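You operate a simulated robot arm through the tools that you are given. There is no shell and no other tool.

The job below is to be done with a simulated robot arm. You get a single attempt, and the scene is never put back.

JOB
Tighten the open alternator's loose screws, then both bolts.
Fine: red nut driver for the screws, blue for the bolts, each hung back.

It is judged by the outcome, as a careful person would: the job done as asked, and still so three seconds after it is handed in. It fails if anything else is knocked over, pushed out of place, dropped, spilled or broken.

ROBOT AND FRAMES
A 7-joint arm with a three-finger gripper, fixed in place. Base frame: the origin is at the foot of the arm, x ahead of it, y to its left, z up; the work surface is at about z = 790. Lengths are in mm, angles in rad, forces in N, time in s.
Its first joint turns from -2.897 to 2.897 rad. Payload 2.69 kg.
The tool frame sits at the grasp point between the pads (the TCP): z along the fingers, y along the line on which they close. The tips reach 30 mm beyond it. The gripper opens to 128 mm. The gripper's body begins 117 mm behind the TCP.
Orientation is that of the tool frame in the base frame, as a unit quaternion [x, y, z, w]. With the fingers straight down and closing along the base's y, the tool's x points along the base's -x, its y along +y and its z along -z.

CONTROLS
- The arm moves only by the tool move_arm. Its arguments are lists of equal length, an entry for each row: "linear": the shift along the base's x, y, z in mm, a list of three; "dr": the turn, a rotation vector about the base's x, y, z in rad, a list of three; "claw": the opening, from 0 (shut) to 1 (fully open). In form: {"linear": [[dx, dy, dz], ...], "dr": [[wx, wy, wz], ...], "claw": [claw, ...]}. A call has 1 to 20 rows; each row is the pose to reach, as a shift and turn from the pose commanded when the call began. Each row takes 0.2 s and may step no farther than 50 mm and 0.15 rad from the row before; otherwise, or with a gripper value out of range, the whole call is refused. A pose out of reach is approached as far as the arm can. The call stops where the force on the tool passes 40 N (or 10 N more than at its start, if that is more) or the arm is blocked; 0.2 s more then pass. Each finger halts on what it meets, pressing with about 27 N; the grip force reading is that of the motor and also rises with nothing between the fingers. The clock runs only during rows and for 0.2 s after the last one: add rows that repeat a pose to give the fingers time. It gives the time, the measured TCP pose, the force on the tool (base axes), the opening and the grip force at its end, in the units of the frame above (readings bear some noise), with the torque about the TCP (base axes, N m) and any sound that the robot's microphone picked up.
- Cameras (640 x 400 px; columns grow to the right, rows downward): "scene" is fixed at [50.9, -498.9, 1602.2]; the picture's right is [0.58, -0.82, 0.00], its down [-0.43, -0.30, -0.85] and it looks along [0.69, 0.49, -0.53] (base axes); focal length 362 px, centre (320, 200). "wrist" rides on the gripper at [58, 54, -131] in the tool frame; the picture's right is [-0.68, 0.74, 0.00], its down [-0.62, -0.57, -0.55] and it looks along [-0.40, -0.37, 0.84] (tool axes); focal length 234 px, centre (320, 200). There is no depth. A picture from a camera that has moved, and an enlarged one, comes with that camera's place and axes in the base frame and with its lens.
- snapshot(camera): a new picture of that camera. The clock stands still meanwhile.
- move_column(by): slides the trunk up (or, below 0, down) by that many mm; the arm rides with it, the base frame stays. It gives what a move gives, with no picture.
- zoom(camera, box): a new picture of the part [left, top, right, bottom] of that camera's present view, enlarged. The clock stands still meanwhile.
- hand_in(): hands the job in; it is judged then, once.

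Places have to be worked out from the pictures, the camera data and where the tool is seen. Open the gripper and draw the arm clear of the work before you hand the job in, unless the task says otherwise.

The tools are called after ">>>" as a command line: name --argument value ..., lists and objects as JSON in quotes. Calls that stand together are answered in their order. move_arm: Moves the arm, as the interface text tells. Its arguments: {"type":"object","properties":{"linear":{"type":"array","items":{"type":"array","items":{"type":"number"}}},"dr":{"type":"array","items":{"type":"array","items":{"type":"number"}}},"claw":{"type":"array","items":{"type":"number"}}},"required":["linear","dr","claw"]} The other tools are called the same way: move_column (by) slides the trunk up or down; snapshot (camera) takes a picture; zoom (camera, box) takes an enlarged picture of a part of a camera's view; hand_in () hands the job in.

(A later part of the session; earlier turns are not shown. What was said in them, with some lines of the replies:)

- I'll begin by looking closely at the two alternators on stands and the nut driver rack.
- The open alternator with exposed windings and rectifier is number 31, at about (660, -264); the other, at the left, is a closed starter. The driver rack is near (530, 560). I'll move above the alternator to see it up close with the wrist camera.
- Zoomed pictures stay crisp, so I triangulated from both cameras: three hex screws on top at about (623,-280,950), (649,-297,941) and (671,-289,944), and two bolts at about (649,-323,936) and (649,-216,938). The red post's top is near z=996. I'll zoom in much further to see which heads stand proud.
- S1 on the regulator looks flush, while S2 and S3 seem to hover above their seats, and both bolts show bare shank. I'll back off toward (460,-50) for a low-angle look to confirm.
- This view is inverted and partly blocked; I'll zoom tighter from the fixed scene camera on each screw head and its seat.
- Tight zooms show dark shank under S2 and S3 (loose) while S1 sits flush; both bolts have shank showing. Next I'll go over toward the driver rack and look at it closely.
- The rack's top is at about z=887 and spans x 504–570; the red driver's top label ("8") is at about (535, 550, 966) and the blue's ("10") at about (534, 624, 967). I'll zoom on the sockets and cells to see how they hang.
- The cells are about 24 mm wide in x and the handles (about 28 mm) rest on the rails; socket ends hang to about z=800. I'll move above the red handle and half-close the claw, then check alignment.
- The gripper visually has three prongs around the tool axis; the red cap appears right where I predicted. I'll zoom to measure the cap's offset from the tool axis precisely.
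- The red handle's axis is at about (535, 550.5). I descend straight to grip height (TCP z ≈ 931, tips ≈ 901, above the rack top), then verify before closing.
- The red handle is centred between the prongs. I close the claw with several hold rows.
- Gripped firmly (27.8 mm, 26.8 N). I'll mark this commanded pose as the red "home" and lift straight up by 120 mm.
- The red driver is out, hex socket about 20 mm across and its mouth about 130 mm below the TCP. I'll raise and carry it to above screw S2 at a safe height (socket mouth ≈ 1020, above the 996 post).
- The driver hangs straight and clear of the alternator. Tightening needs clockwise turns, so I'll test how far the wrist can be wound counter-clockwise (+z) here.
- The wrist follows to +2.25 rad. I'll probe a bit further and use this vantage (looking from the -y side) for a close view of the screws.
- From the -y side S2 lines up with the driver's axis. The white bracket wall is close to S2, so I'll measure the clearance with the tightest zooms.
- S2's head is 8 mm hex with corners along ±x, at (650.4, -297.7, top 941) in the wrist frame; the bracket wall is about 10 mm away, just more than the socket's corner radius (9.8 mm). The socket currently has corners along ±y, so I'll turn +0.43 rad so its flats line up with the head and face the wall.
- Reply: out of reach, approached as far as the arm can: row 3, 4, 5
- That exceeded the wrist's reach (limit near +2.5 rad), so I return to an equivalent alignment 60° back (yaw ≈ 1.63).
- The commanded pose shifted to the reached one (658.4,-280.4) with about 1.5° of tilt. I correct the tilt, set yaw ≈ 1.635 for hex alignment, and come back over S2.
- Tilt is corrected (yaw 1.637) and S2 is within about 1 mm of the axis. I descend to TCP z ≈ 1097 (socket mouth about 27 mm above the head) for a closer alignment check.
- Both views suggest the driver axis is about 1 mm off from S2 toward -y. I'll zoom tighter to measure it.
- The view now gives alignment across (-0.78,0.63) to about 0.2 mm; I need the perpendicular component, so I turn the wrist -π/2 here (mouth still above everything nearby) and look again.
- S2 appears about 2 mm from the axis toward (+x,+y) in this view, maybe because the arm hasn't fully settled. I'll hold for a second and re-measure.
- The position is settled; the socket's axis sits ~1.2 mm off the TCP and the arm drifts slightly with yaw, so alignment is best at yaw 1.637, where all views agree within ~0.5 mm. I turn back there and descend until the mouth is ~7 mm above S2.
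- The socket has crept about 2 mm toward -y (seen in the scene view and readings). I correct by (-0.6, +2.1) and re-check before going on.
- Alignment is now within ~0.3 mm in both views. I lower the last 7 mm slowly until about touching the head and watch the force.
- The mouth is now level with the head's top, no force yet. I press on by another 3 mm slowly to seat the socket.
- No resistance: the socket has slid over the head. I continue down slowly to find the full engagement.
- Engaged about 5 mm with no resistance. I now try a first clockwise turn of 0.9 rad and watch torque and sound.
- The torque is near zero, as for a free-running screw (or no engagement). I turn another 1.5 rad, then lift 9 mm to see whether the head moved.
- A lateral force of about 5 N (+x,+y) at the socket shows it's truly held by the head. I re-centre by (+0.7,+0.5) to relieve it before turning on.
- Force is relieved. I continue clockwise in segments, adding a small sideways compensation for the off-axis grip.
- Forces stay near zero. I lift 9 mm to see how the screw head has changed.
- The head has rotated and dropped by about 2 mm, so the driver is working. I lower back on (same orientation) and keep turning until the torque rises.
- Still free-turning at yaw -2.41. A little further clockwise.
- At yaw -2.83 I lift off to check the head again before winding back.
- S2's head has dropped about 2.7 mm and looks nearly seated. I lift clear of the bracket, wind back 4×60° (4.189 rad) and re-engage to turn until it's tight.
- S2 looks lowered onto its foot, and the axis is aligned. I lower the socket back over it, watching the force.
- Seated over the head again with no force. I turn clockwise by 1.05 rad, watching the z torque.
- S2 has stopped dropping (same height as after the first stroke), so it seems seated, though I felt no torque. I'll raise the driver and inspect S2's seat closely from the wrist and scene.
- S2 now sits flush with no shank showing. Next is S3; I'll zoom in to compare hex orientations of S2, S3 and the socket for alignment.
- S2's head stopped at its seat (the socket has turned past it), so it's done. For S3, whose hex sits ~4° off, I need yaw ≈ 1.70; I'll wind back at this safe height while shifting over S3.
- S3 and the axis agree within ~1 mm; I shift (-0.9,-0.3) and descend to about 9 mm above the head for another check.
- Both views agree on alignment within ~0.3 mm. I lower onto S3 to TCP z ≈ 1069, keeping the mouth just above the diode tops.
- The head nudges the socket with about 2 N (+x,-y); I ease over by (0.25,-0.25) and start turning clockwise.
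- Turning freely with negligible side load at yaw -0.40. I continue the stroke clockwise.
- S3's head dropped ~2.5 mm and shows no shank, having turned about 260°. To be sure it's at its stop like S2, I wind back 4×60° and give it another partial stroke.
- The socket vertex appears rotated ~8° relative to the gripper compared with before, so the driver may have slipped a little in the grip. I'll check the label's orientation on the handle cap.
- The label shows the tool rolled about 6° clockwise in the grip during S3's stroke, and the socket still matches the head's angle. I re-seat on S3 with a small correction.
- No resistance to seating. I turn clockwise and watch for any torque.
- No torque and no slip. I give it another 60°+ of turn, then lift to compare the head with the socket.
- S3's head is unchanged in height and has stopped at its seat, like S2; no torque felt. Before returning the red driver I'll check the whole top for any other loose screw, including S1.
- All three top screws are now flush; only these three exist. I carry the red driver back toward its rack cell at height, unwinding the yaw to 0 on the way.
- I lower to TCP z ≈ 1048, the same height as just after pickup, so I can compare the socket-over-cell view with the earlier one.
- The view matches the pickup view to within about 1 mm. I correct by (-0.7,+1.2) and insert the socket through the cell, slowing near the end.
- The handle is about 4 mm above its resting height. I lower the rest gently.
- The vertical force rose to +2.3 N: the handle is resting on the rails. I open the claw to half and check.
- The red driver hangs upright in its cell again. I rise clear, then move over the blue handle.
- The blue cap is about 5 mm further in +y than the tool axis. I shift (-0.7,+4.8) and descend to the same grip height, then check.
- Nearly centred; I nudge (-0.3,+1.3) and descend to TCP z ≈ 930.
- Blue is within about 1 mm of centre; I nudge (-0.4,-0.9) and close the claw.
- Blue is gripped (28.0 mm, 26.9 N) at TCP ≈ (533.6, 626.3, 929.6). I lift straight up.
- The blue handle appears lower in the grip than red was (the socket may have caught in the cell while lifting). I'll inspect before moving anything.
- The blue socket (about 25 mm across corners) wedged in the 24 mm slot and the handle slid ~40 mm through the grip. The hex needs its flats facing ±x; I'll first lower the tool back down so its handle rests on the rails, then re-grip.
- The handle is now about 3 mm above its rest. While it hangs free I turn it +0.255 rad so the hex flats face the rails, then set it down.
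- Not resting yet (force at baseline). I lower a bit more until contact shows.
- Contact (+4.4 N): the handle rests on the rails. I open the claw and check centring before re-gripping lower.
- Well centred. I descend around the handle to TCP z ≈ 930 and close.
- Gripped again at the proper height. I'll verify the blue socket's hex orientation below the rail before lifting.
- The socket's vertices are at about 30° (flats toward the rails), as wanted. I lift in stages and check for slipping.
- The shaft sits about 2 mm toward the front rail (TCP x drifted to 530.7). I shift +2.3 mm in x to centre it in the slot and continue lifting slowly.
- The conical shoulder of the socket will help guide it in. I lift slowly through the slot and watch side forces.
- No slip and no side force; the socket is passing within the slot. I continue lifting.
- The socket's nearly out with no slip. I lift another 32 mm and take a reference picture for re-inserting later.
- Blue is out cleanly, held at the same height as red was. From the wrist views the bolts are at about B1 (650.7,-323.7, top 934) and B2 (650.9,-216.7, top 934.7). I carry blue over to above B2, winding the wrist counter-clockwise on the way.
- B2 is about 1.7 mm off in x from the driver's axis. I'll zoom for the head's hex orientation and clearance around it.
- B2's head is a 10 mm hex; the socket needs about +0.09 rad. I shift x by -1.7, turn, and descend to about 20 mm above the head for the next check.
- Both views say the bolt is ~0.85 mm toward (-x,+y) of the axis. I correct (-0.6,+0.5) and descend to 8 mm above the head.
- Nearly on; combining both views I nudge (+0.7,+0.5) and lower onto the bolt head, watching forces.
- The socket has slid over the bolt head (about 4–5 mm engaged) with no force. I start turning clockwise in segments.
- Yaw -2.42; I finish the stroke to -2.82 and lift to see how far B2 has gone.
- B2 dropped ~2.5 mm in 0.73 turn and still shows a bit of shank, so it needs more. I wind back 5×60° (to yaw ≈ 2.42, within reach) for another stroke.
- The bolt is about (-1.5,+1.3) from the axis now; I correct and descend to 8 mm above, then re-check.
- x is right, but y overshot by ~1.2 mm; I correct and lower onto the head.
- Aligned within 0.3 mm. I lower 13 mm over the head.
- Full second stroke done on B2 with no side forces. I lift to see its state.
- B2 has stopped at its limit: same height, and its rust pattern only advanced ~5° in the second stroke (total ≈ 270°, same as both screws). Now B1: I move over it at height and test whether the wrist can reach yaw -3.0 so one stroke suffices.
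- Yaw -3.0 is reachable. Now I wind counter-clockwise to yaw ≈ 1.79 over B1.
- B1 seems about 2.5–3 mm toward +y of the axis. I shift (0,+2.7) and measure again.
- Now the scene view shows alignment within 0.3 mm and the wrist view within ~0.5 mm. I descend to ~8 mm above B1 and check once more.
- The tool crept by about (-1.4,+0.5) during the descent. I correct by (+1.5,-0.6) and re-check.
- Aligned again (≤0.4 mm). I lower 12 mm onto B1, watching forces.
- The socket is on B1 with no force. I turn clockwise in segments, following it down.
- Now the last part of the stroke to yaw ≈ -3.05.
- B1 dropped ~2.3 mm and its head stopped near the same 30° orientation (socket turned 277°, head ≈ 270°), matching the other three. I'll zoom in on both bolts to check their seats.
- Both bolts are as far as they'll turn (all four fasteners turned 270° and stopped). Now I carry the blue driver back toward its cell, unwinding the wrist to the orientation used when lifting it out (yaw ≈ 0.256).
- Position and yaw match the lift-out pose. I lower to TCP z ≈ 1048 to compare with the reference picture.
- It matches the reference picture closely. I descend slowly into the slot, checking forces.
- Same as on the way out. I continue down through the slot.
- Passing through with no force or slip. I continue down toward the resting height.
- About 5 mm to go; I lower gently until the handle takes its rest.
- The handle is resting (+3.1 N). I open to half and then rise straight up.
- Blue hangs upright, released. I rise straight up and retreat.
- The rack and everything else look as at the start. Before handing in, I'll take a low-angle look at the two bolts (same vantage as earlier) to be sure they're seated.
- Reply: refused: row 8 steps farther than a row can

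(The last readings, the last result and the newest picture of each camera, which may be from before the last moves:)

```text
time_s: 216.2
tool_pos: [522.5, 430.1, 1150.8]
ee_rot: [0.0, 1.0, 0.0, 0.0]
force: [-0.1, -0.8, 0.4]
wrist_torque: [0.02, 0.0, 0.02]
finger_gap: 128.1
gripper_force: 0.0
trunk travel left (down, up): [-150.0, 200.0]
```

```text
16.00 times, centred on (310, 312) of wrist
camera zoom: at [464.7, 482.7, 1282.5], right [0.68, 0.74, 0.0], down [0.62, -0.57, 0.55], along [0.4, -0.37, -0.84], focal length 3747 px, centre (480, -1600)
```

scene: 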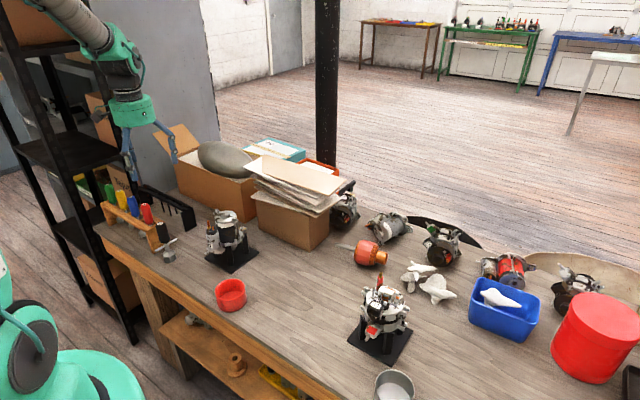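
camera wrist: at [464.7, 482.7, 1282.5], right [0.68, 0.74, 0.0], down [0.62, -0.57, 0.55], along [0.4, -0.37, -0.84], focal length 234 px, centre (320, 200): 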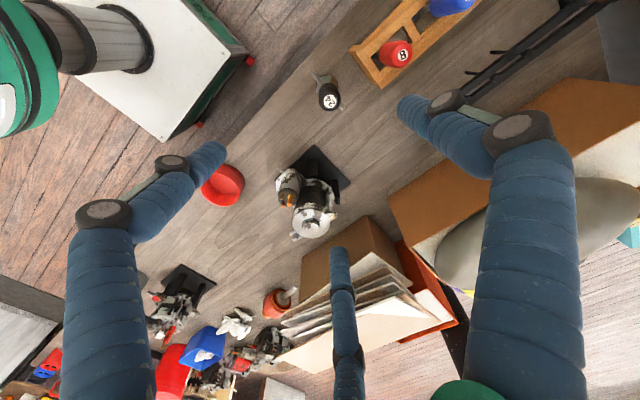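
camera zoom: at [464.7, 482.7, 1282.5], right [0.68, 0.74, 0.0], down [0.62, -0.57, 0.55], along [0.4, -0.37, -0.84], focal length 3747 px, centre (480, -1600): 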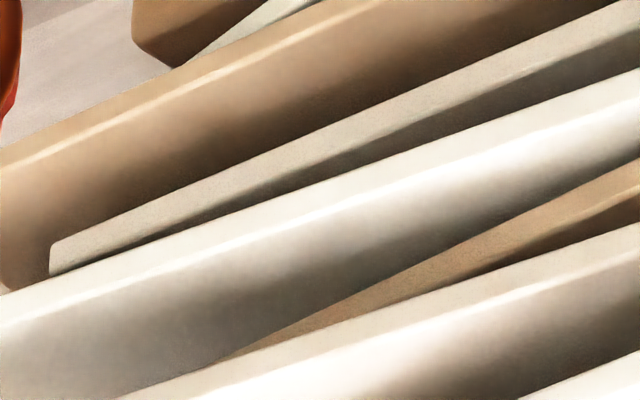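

That call was refused, but the view happens to show alternator 33 with its tight bolts as a reference. I'll zoom on those, then move.

>>> zoom --camera "wrist" --box '[262, 318, 292, 343]'

>>> zoom --camera "wrist" --box '[250, 345, 280, 370]'

>>> move_arm --linear '[[-5, -45, 10], [-10, -90, 10], [-15, -135, 10], [-20, -180, 10], [-26, -225, 10], [-32, -270, 10], [-38, -313, 0], [-44, -350, -25], [-49, -385, -55], [-53, -415, -85], [-56, -445, -115], [-58, -470, -140], [-59, -485, -150], [-59, -485, -150]]' --dr '[[0, 0, 0], [0, 0, 0], [0, 0, 0], [0, 0, 0], [0, 0, 0], [0, 0, 0], [0, 0, 0], [0, 0, 0], [0, 0, 0], [0, 0, 0], [0, 0, 0], [0, 0, 0], [0, 0, 0], [0, 0, 0]]' --claw '[1, 1, 1, 1, 1, 1, 1, 1, 1, 1, 1, 1, 1, 1]'

>>> zoom --camera "wrist" --box '[260, 310, 320, 370]'

>>> zoom --camera "wrist" --box '[295, 300, 325, 325]'

```text
16.00 times, centred on (277, 330) of wrist
camera zoom: at [464.7, 482.7, 1282.5], right [0.68, 0.74, 0.0], down [0.62, -0.57, 0.55], along [0.4, -0.37, -0.84], focal length 3747 px, centre (1008, -1888)
```

zoom: 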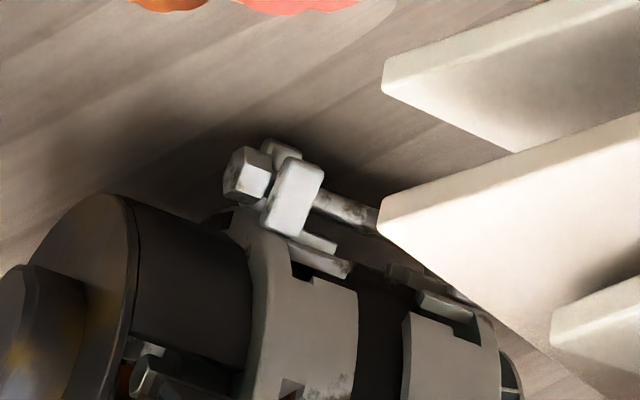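

```text
16.00 times, centred on (265, 358) of wrist
camera zoom: at [464.7, 482.7, 1282.5], right [0.68, 0.74, 0.0], down [0.62, -0.57, 0.55], along [0.4, -0.37, -0.84], focal length 3747 px, centre (1200, -2320)
```

zoom: 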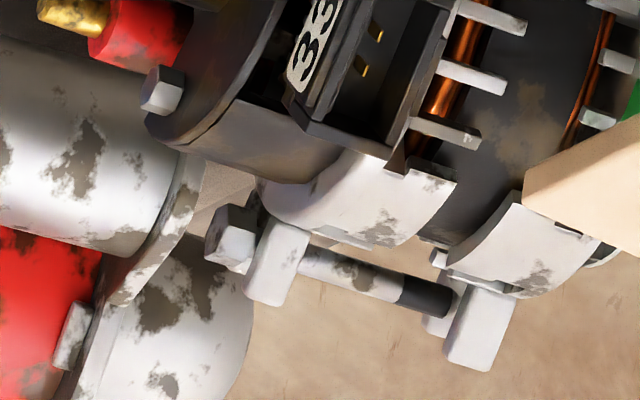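

```text
time_s: 219.2
tool_pos: [461.7, -52.6, 999.0]
ee_rot: [0.0, 1.0, -0.001, 0.0]
force: [-0.5, -0.3, -0.2]
wrist_torque: [0.05, 0.04, -0.02]
finger_gap: 128.1
gripper_force: 0.1
trunk travel left (down, up): [-150.0, 200.0]
```

```text
6.67 times, centred on (290, 340) of wrist
camera zoom: at [404.1, -0.4, 1129.8], right [0.68, 0.74, 0.0], down [0.62, -0.56, 0.55], along [0.4, -0.37, -0.84], focal length 1561 px, centre (520, -733)
```

zoom: 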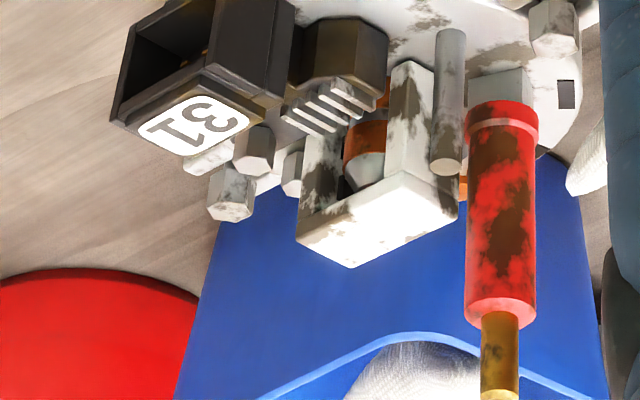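

```text
16.00 times, centred on (310, 312) of wrist
camera zoom: at [404.1, -0.4, 1129.8], right [0.68, 0.74, 0.0], down [0.62, -0.56, 0.55], along [0.4, -0.37, -0.84], focal length 3747 px, centre (480, -1600)
```

zoom: 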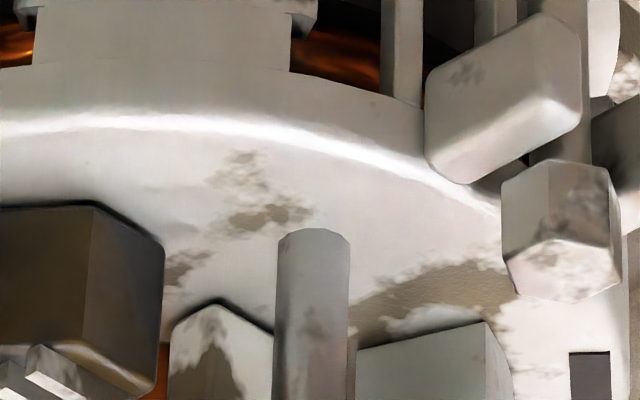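

On alternator 33 the tight bolt heads sit right against their lugs, while on 31 I still suspect a small gap under B2. I'll tilt the (empty) wrist and lower it a bit for a nearly horizontal view to measure that gap.

>>> move_arm --linear '[[0, 0, 0], [0, 0, 0], [0, 0, 0], [0, 0, -30], [0, 0, -60], [0, 0, -85], [0, 0, -85]]' --dr '[[-0.0947, -0.1031, 0], [-0.1894, -0.2062, 0], [-0.2706, -0.2946, 0], [-0.2706, -0.2946, 0], [-0.2706, -0.2946, 0], [-0.2706, -0.2946, 0], [-0.2706, -0.2946, 0]]' --claw '[1, 1, 1, 1, 1, 1, 1]'

>>> snapshot --camera "wrist"

```text
time_s: 220.8
tool_pos: [460.0, -54.9, 912.7]
ee_rot: [0.0, 0.98, -0.135, 0.145]
force: [-1.2, 0.0, -0.3]
wrist_torque: [0.0, 0.04, 0.01]
finger_gap: 127.7
gripper_force: 0.1
trunk travel left (down, up): [-150.0, 200.0]
```

```text
taken
camera wrist: at [370.4, 29.2, 1002.0], right [0.68, 0.74, 0.0], down [0.41, -0.38, 0.83], along [0.61, -0.56, -0.56], focal length 234 px, centre (320, 200)
```

wrist: 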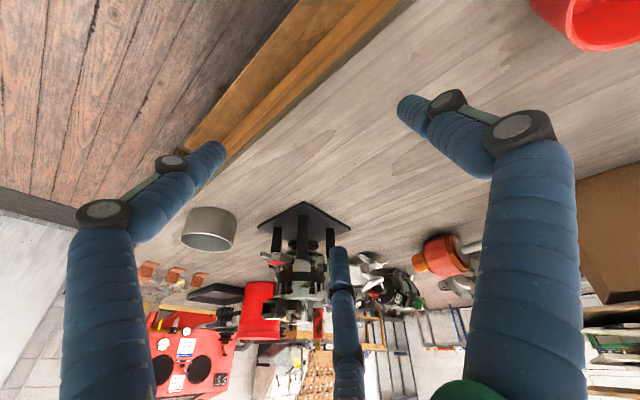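

>>> zoom --camera "wrist" --box '[255, 245, 345, 340]'

>>> zoom --camera "wrist" --box '[300, 275, 335, 305]'

>>> zoom --camera "wrist" --box '[260, 275, 295, 305]'

```text
4.21 times, centred on (300, 292) of wrist
camera zoom: at [370.4, 29.2, 1002.0], right [0.68, 0.74, 0.0], down [0.41, -0.38, 0.83], along [0.61, -0.56, -0.56], focal length 986 px, centre (404, -190)
```

zoom: 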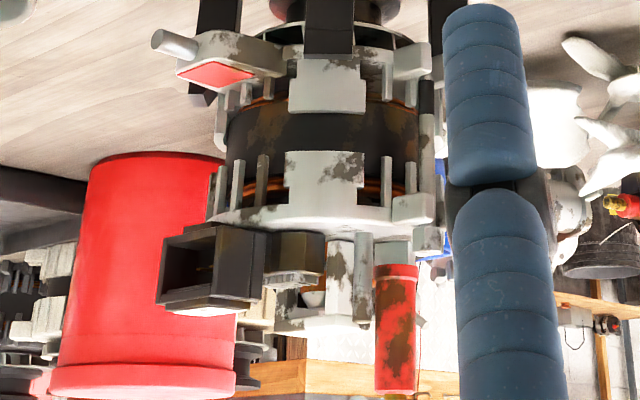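

```text
13.33 times, centred on (318, 290) of wrist
camera zoom: at [370.4, 29.2, 1002.0], right [0.68, 0.74, 0.0], down [0.41, -0.38, 0.83], along [0.61, -0.56, -0.56], focal length 3122 px, centre (353, -1000)
```

zoom: 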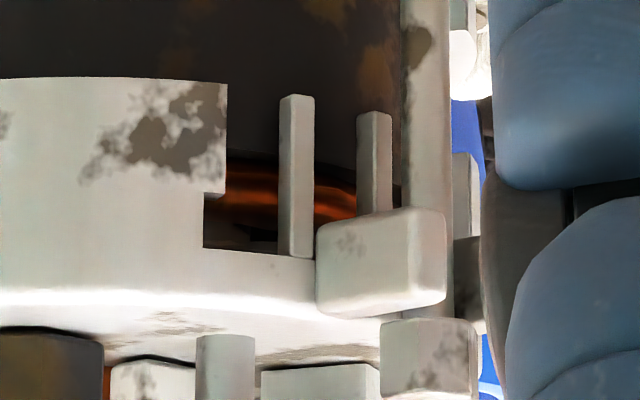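

```text
13.33 times, centred on (278, 290) of wrist
camera zoom: at [370.4, 29.2, 1002.0], right [0.68, 0.74, 0.0], down [0.41, -0.38, 0.83], along [0.61, -0.56, -0.56], focal length 3122 px, centre (887, -1000)
```

zoom: 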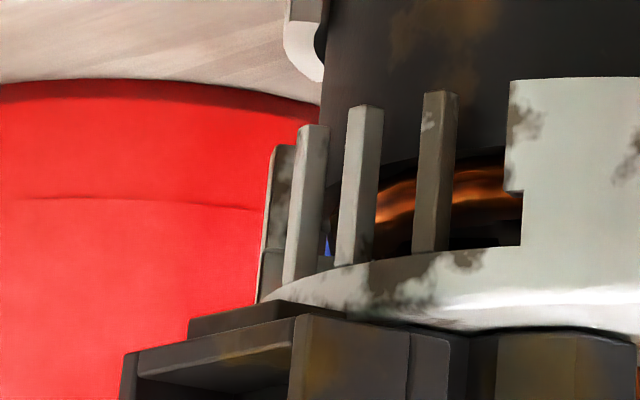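

In this nearly horizontal view B2's head sits on its lug bar with practically no gap, so it's seated. I'll take the same kind of look at B1 from the other side: first untilt and rise.

>>> move_arm --linear '[[0, 0, 20], [0, 0, 45], [0, 0, 70], [0, 0, 90], [0, 0, 100]]' --dr '[[0.0947, 0.1031, 0], [0.1894, 0.2062, 0], [0.2706, 0.2946, 0], [0.2706, 0.2946, 0], [0.2706, 0.2946, 0]]' --claw '[1, 1, 1, 1, 1]'

>>> move_arm --linear '[[3, -30, 0], [6, -60, 0], [9, -90, 0], [12, -120, 0], [15, -150, 0], [18, -180, 0], [21, -210, 0], [24, -240, 0], [27, -270, 0], [30, -300, 0], [33, -330, 0], [36, -360, 0], [38, -380, 0], [38, -380, 0]]' --dr '[[0, 0, 0.13], [0, 0, 0.26], [0, 0, 0.39], [0, 0, 0.52], [0, 0, 0.65], [0, 0, 0.78], [0, 0, 0.91], [0, 0, 1.04], [0, 0, 1.17], [0, 0, 1.3], [0, 0, 1.43], [0, 0, 1.571], [0, 0, 1.571], [0, 0, 1.571]]' --claw '[1, 1, 1, 1, 1, 1, 1, 1, 1, 1, 1, 1, 1, 1]'

>>> snapshot --camera "wrist"

```text
time_s: 222.0
tool_pos: [459.1, -51.8, 1015.2]
ee_rot: [0.001, 1.0, 0.0, 0.0]
force: [0.9, 0.3, -0.4]
wrist_torque: [-0.03, -0.04, 0.0]
finger_gap: 127.9
gripper_force: 0.1
trunk travel left (down, up): [-150.0, 200.0]
```

```text
time_s: 225.0
tool_pos: [496.1, -434.6, 1014.2]
ee_rot: [0.708, -0.707, 0.0, 0.0]
force: [-0.1, 0.0, -0.3]
wrist_torque: [0.03, -0.04, 0.02]
finger_gap: 128.0
gripper_force: 0.1
trunk travel left (down, up): [-150.0, 200.0]
```

```text
taken
camera wrist: at [444.9, -493.8, 1144.9], right [-0.74, 0.68, 0.0], down [0.56, 0.62, 0.55], along [0.37, 0.4, -0.84], focal length 234 px, centre (320, 200)
```

wrist: 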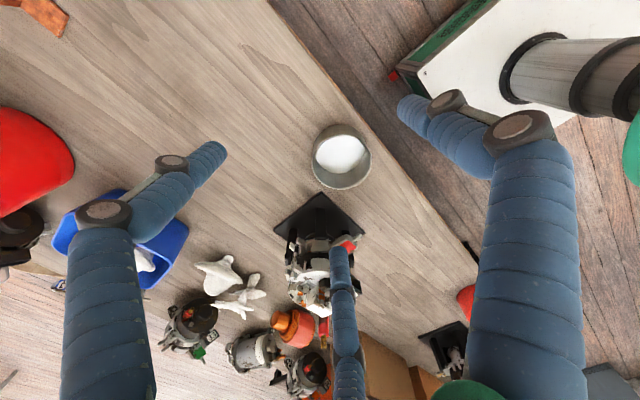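

>>> move_arm --linear '[[0, 0, 0], [0, 0, 0], [0, 0, 0], [0, 0, -25], [0, 0, -50], [0, 0, -50]]' --dr '[[0.1031, -0.0947, 0], [0.2062, -0.1894, 0], [0.2946, -0.2706, 0], [0.2946, -0.2706, 0], [0.2946, -0.2706, 0], [0.2946, -0.2706, 0]]' --claw '[1, 1, 1, 1, 1, 1]'

>>> snapshot --camera "wrist"

>>> zoom --camera "wrist" --box '[270, 250, 330, 310]'

```text
time_s: 226.4
tool_pos: [500.1, -432.9, 963.8]
ee_rot: [0.694, -0.692, -0.008, -0.199]
force: [0.5, -1.1, 0.5]
wrist_torque: [0.04, 0.02, -0.01]
finger_gap: 128.0
gripper_force: 0.1
trunk travel left (down, up): [-150.0, 200.0]
```

```text
taken
camera wrist: at [416.7, -525.8, 1053.5], right [-0.74, 0.68, 0.0], down [0.38, 0.41, 0.83], along [0.56, 0.61, -0.56], focal length 234 px, centre (320, 200)
```

wrist: 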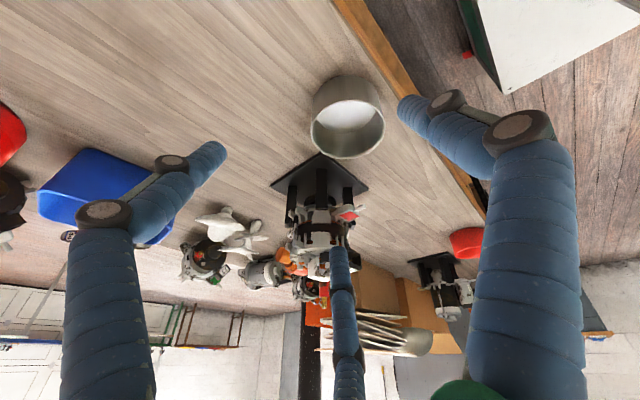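

```text
6.67 times, centred on (300, 280) of wrist
camera zoom: at [416.7, -525.8, 1053.5], right [-0.74, 0.68, 0.0], down [0.38, 0.41, 0.83], along [0.56, 0.61, -0.56], focal length 1561 px, centre (453, -333)
```

zoom: 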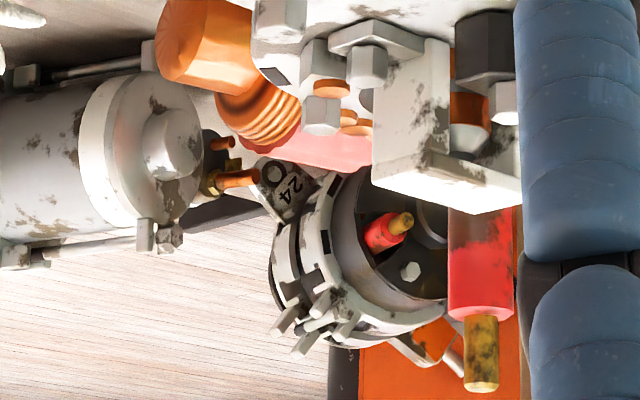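

>>> zoom --camera "wrist" --box '[278, 232, 313, 262]'

>>> zoom --camera "wrist" --box '[285, 235, 320, 270]'

```text
13.33 times, centred on (296, 247) of wrist
camera zoom: at [416.7, -525.8, 1053.5], right [-0.74, 0.68, 0.0], down [0.38, 0.41, 0.83], along [0.56, 0.61, -0.56], focal length 3122 px, centre (647, -427)
```

zoom: 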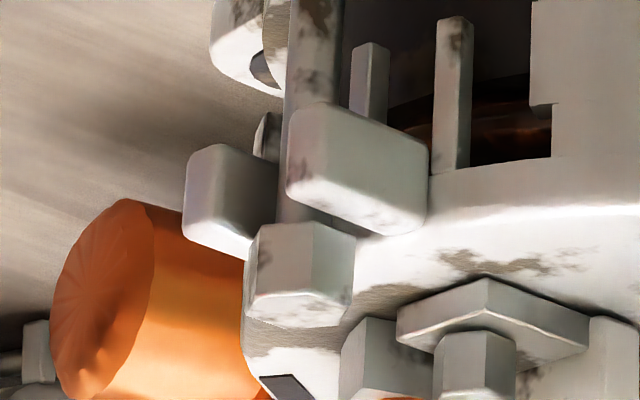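

```text
11.43 times, centred on (302, 252) of wrist
camera zoom: at [416.7, -525.8, 1053.5], right [-0.74, 0.68, 0.0], down [0.38, 0.41, 0.83], along [0.56, 0.61, -0.56], focal length 2676 px, centre (520, -400)
```

zoom: 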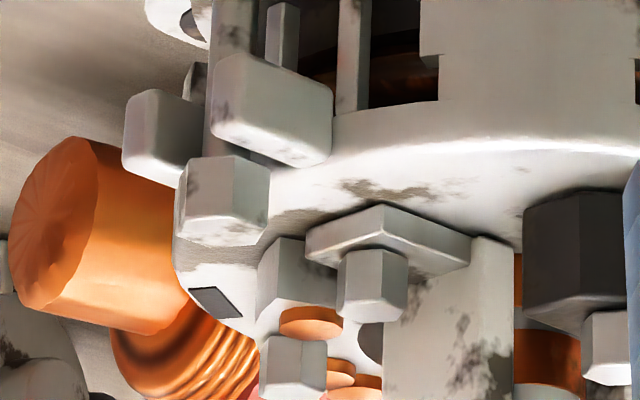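

B1's head sits down on its lug bars, and S2, S3 and S1 all sit flush. All fasteners are tight. I untilt, rise, and retreat to a clear pose.

>>> move_arm --linear '[[0, 0, 25], [0, 0, 50], [0, 0, 85], [0, 0, 120], [0, 0, 160], [0, 0, 200]]' --dr '[[-0.1031, 0.0947, 0], [-0.2062, 0.1894, 0], [-0.2946, 0.2706, 0], [-0.2946, 0.2706, 0], [-0.2946, 0.2706, 0], [-0.2946, 0.2706, 0]]' --claw '[1, 1, 1, 1, 1, 1]'

>>> move_arm --linear '[[4, 40, 10], [8, 80, 20], [12, 120, 30], [16, 160, 40], [20, 200, 50], [24, 240, 60], [28, 280, 70], [32, 320, 80], [36, 360, 90], [40, 400, 100], [44, 440, 105], [48, 480, 110], [48, 480, 110]]' --dr '[[0, 0, -0.13], [0, 0, -0.26], [0, 0, -0.39], [0, 0, -0.52], [0, 0, -0.65], [0, 0, -0.78], [0, 0, -0.91], [0, 0, -1.04], [0, 0, -1.17], [0, 0, -1.3], [0, 0, -1.43], [0, 0, -1.571], [0, 0, -1.571]]' --claw '[1, 1, 1, 1, 1, 1, 1, 1, 1, 1, 1, 1, 1]'

>>> snapshot --camera "scene"

>>> zoom --camera "scene" --box '[90, 165, 200, 255]'

```text
time_s: 227.8
tool_pos: [499.9, -434.1, 1164.0]
ee_rot: [-0.707, 0.707, 0.0, 0.0]
force: [0.4, 0.3, -0.4]
wrist_torque: [0.01, -0.04, 0.0]
finger_gap: 128.0
gripper_force: 0.1
trunk travel left (down, up): [-150.0, 200.0]
```

```text
time_s: 230.6
tool_pos: [548.2, 48.0, 1275.1]
ee_rot: [0.0, 1.0, -0.002, 0.0]
force: [0.2, -0.1, -1.2]
wrist_torque: [-0.03, -0.01, 0.03]
finger_gap: 127.9
gripper_force: 0.0
trunk travel left (down, up): [-150.0, 200.0]
```

```text
taken
```

scene: 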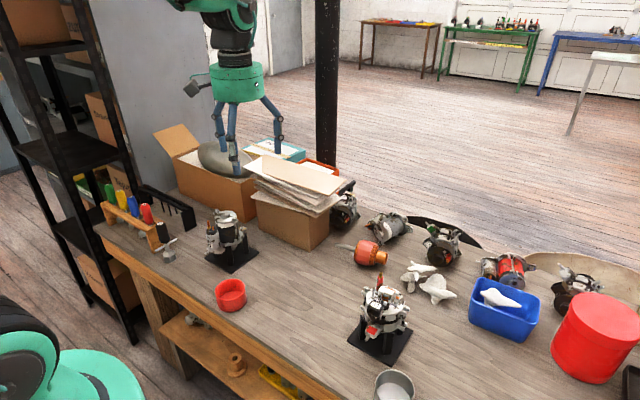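

```text
4.44 times, centred on (145, 210) of scene
camera zoom: at [50.9, -498.9, 1602.2], right [0.58, -0.82, 0.0], down [-0.43, -0.3, -0.85], along [0.69, 0.49, -0.53], focal length 1610 px, centre (1098, 156)
```

zoom: 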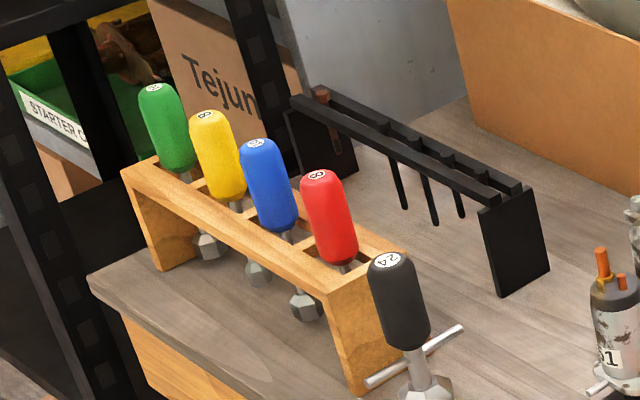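

The rack, drivers and surroundings are as they were. S1's hex orientation (the tight one all along) also matches the final orientation of S2, S3, B1 and B2, so all are tight. The gripper is open and clear, so I hand in.

>>> hand_in

```text
The job is handed in.
```

I tightened both loose screws on the open alternator (number 31) with the red driver, then both bolts with the blue one. Both drivers are back in their own cells on the rack.

- **Screws:** Only two of the three top screws were loose. Each turned about 270° and dropped about 2.4 mm before it stopped, and both now sit flush. I left the third alone because it was already tight.
- **Bolts:** Both turned about 270° and stopped. Low-angle pictures show their heads down on the lug bars.
- **Tightness:** I never felt torque rise at the stops. I judged them tight because they stopped turning and dropping, and from the pictures.
- **Blue driver:** On the first lift its socket caught in the rack slot and the handle slid about 40 mm through the grip. I set it back down, turned it so the flats faced the rails, and it came out cleanly. The pictures afterwards show the rack and the other tools unmoved.

Nothing was knocked over or moved that I could see. The gripper was open and clear when I handed in.
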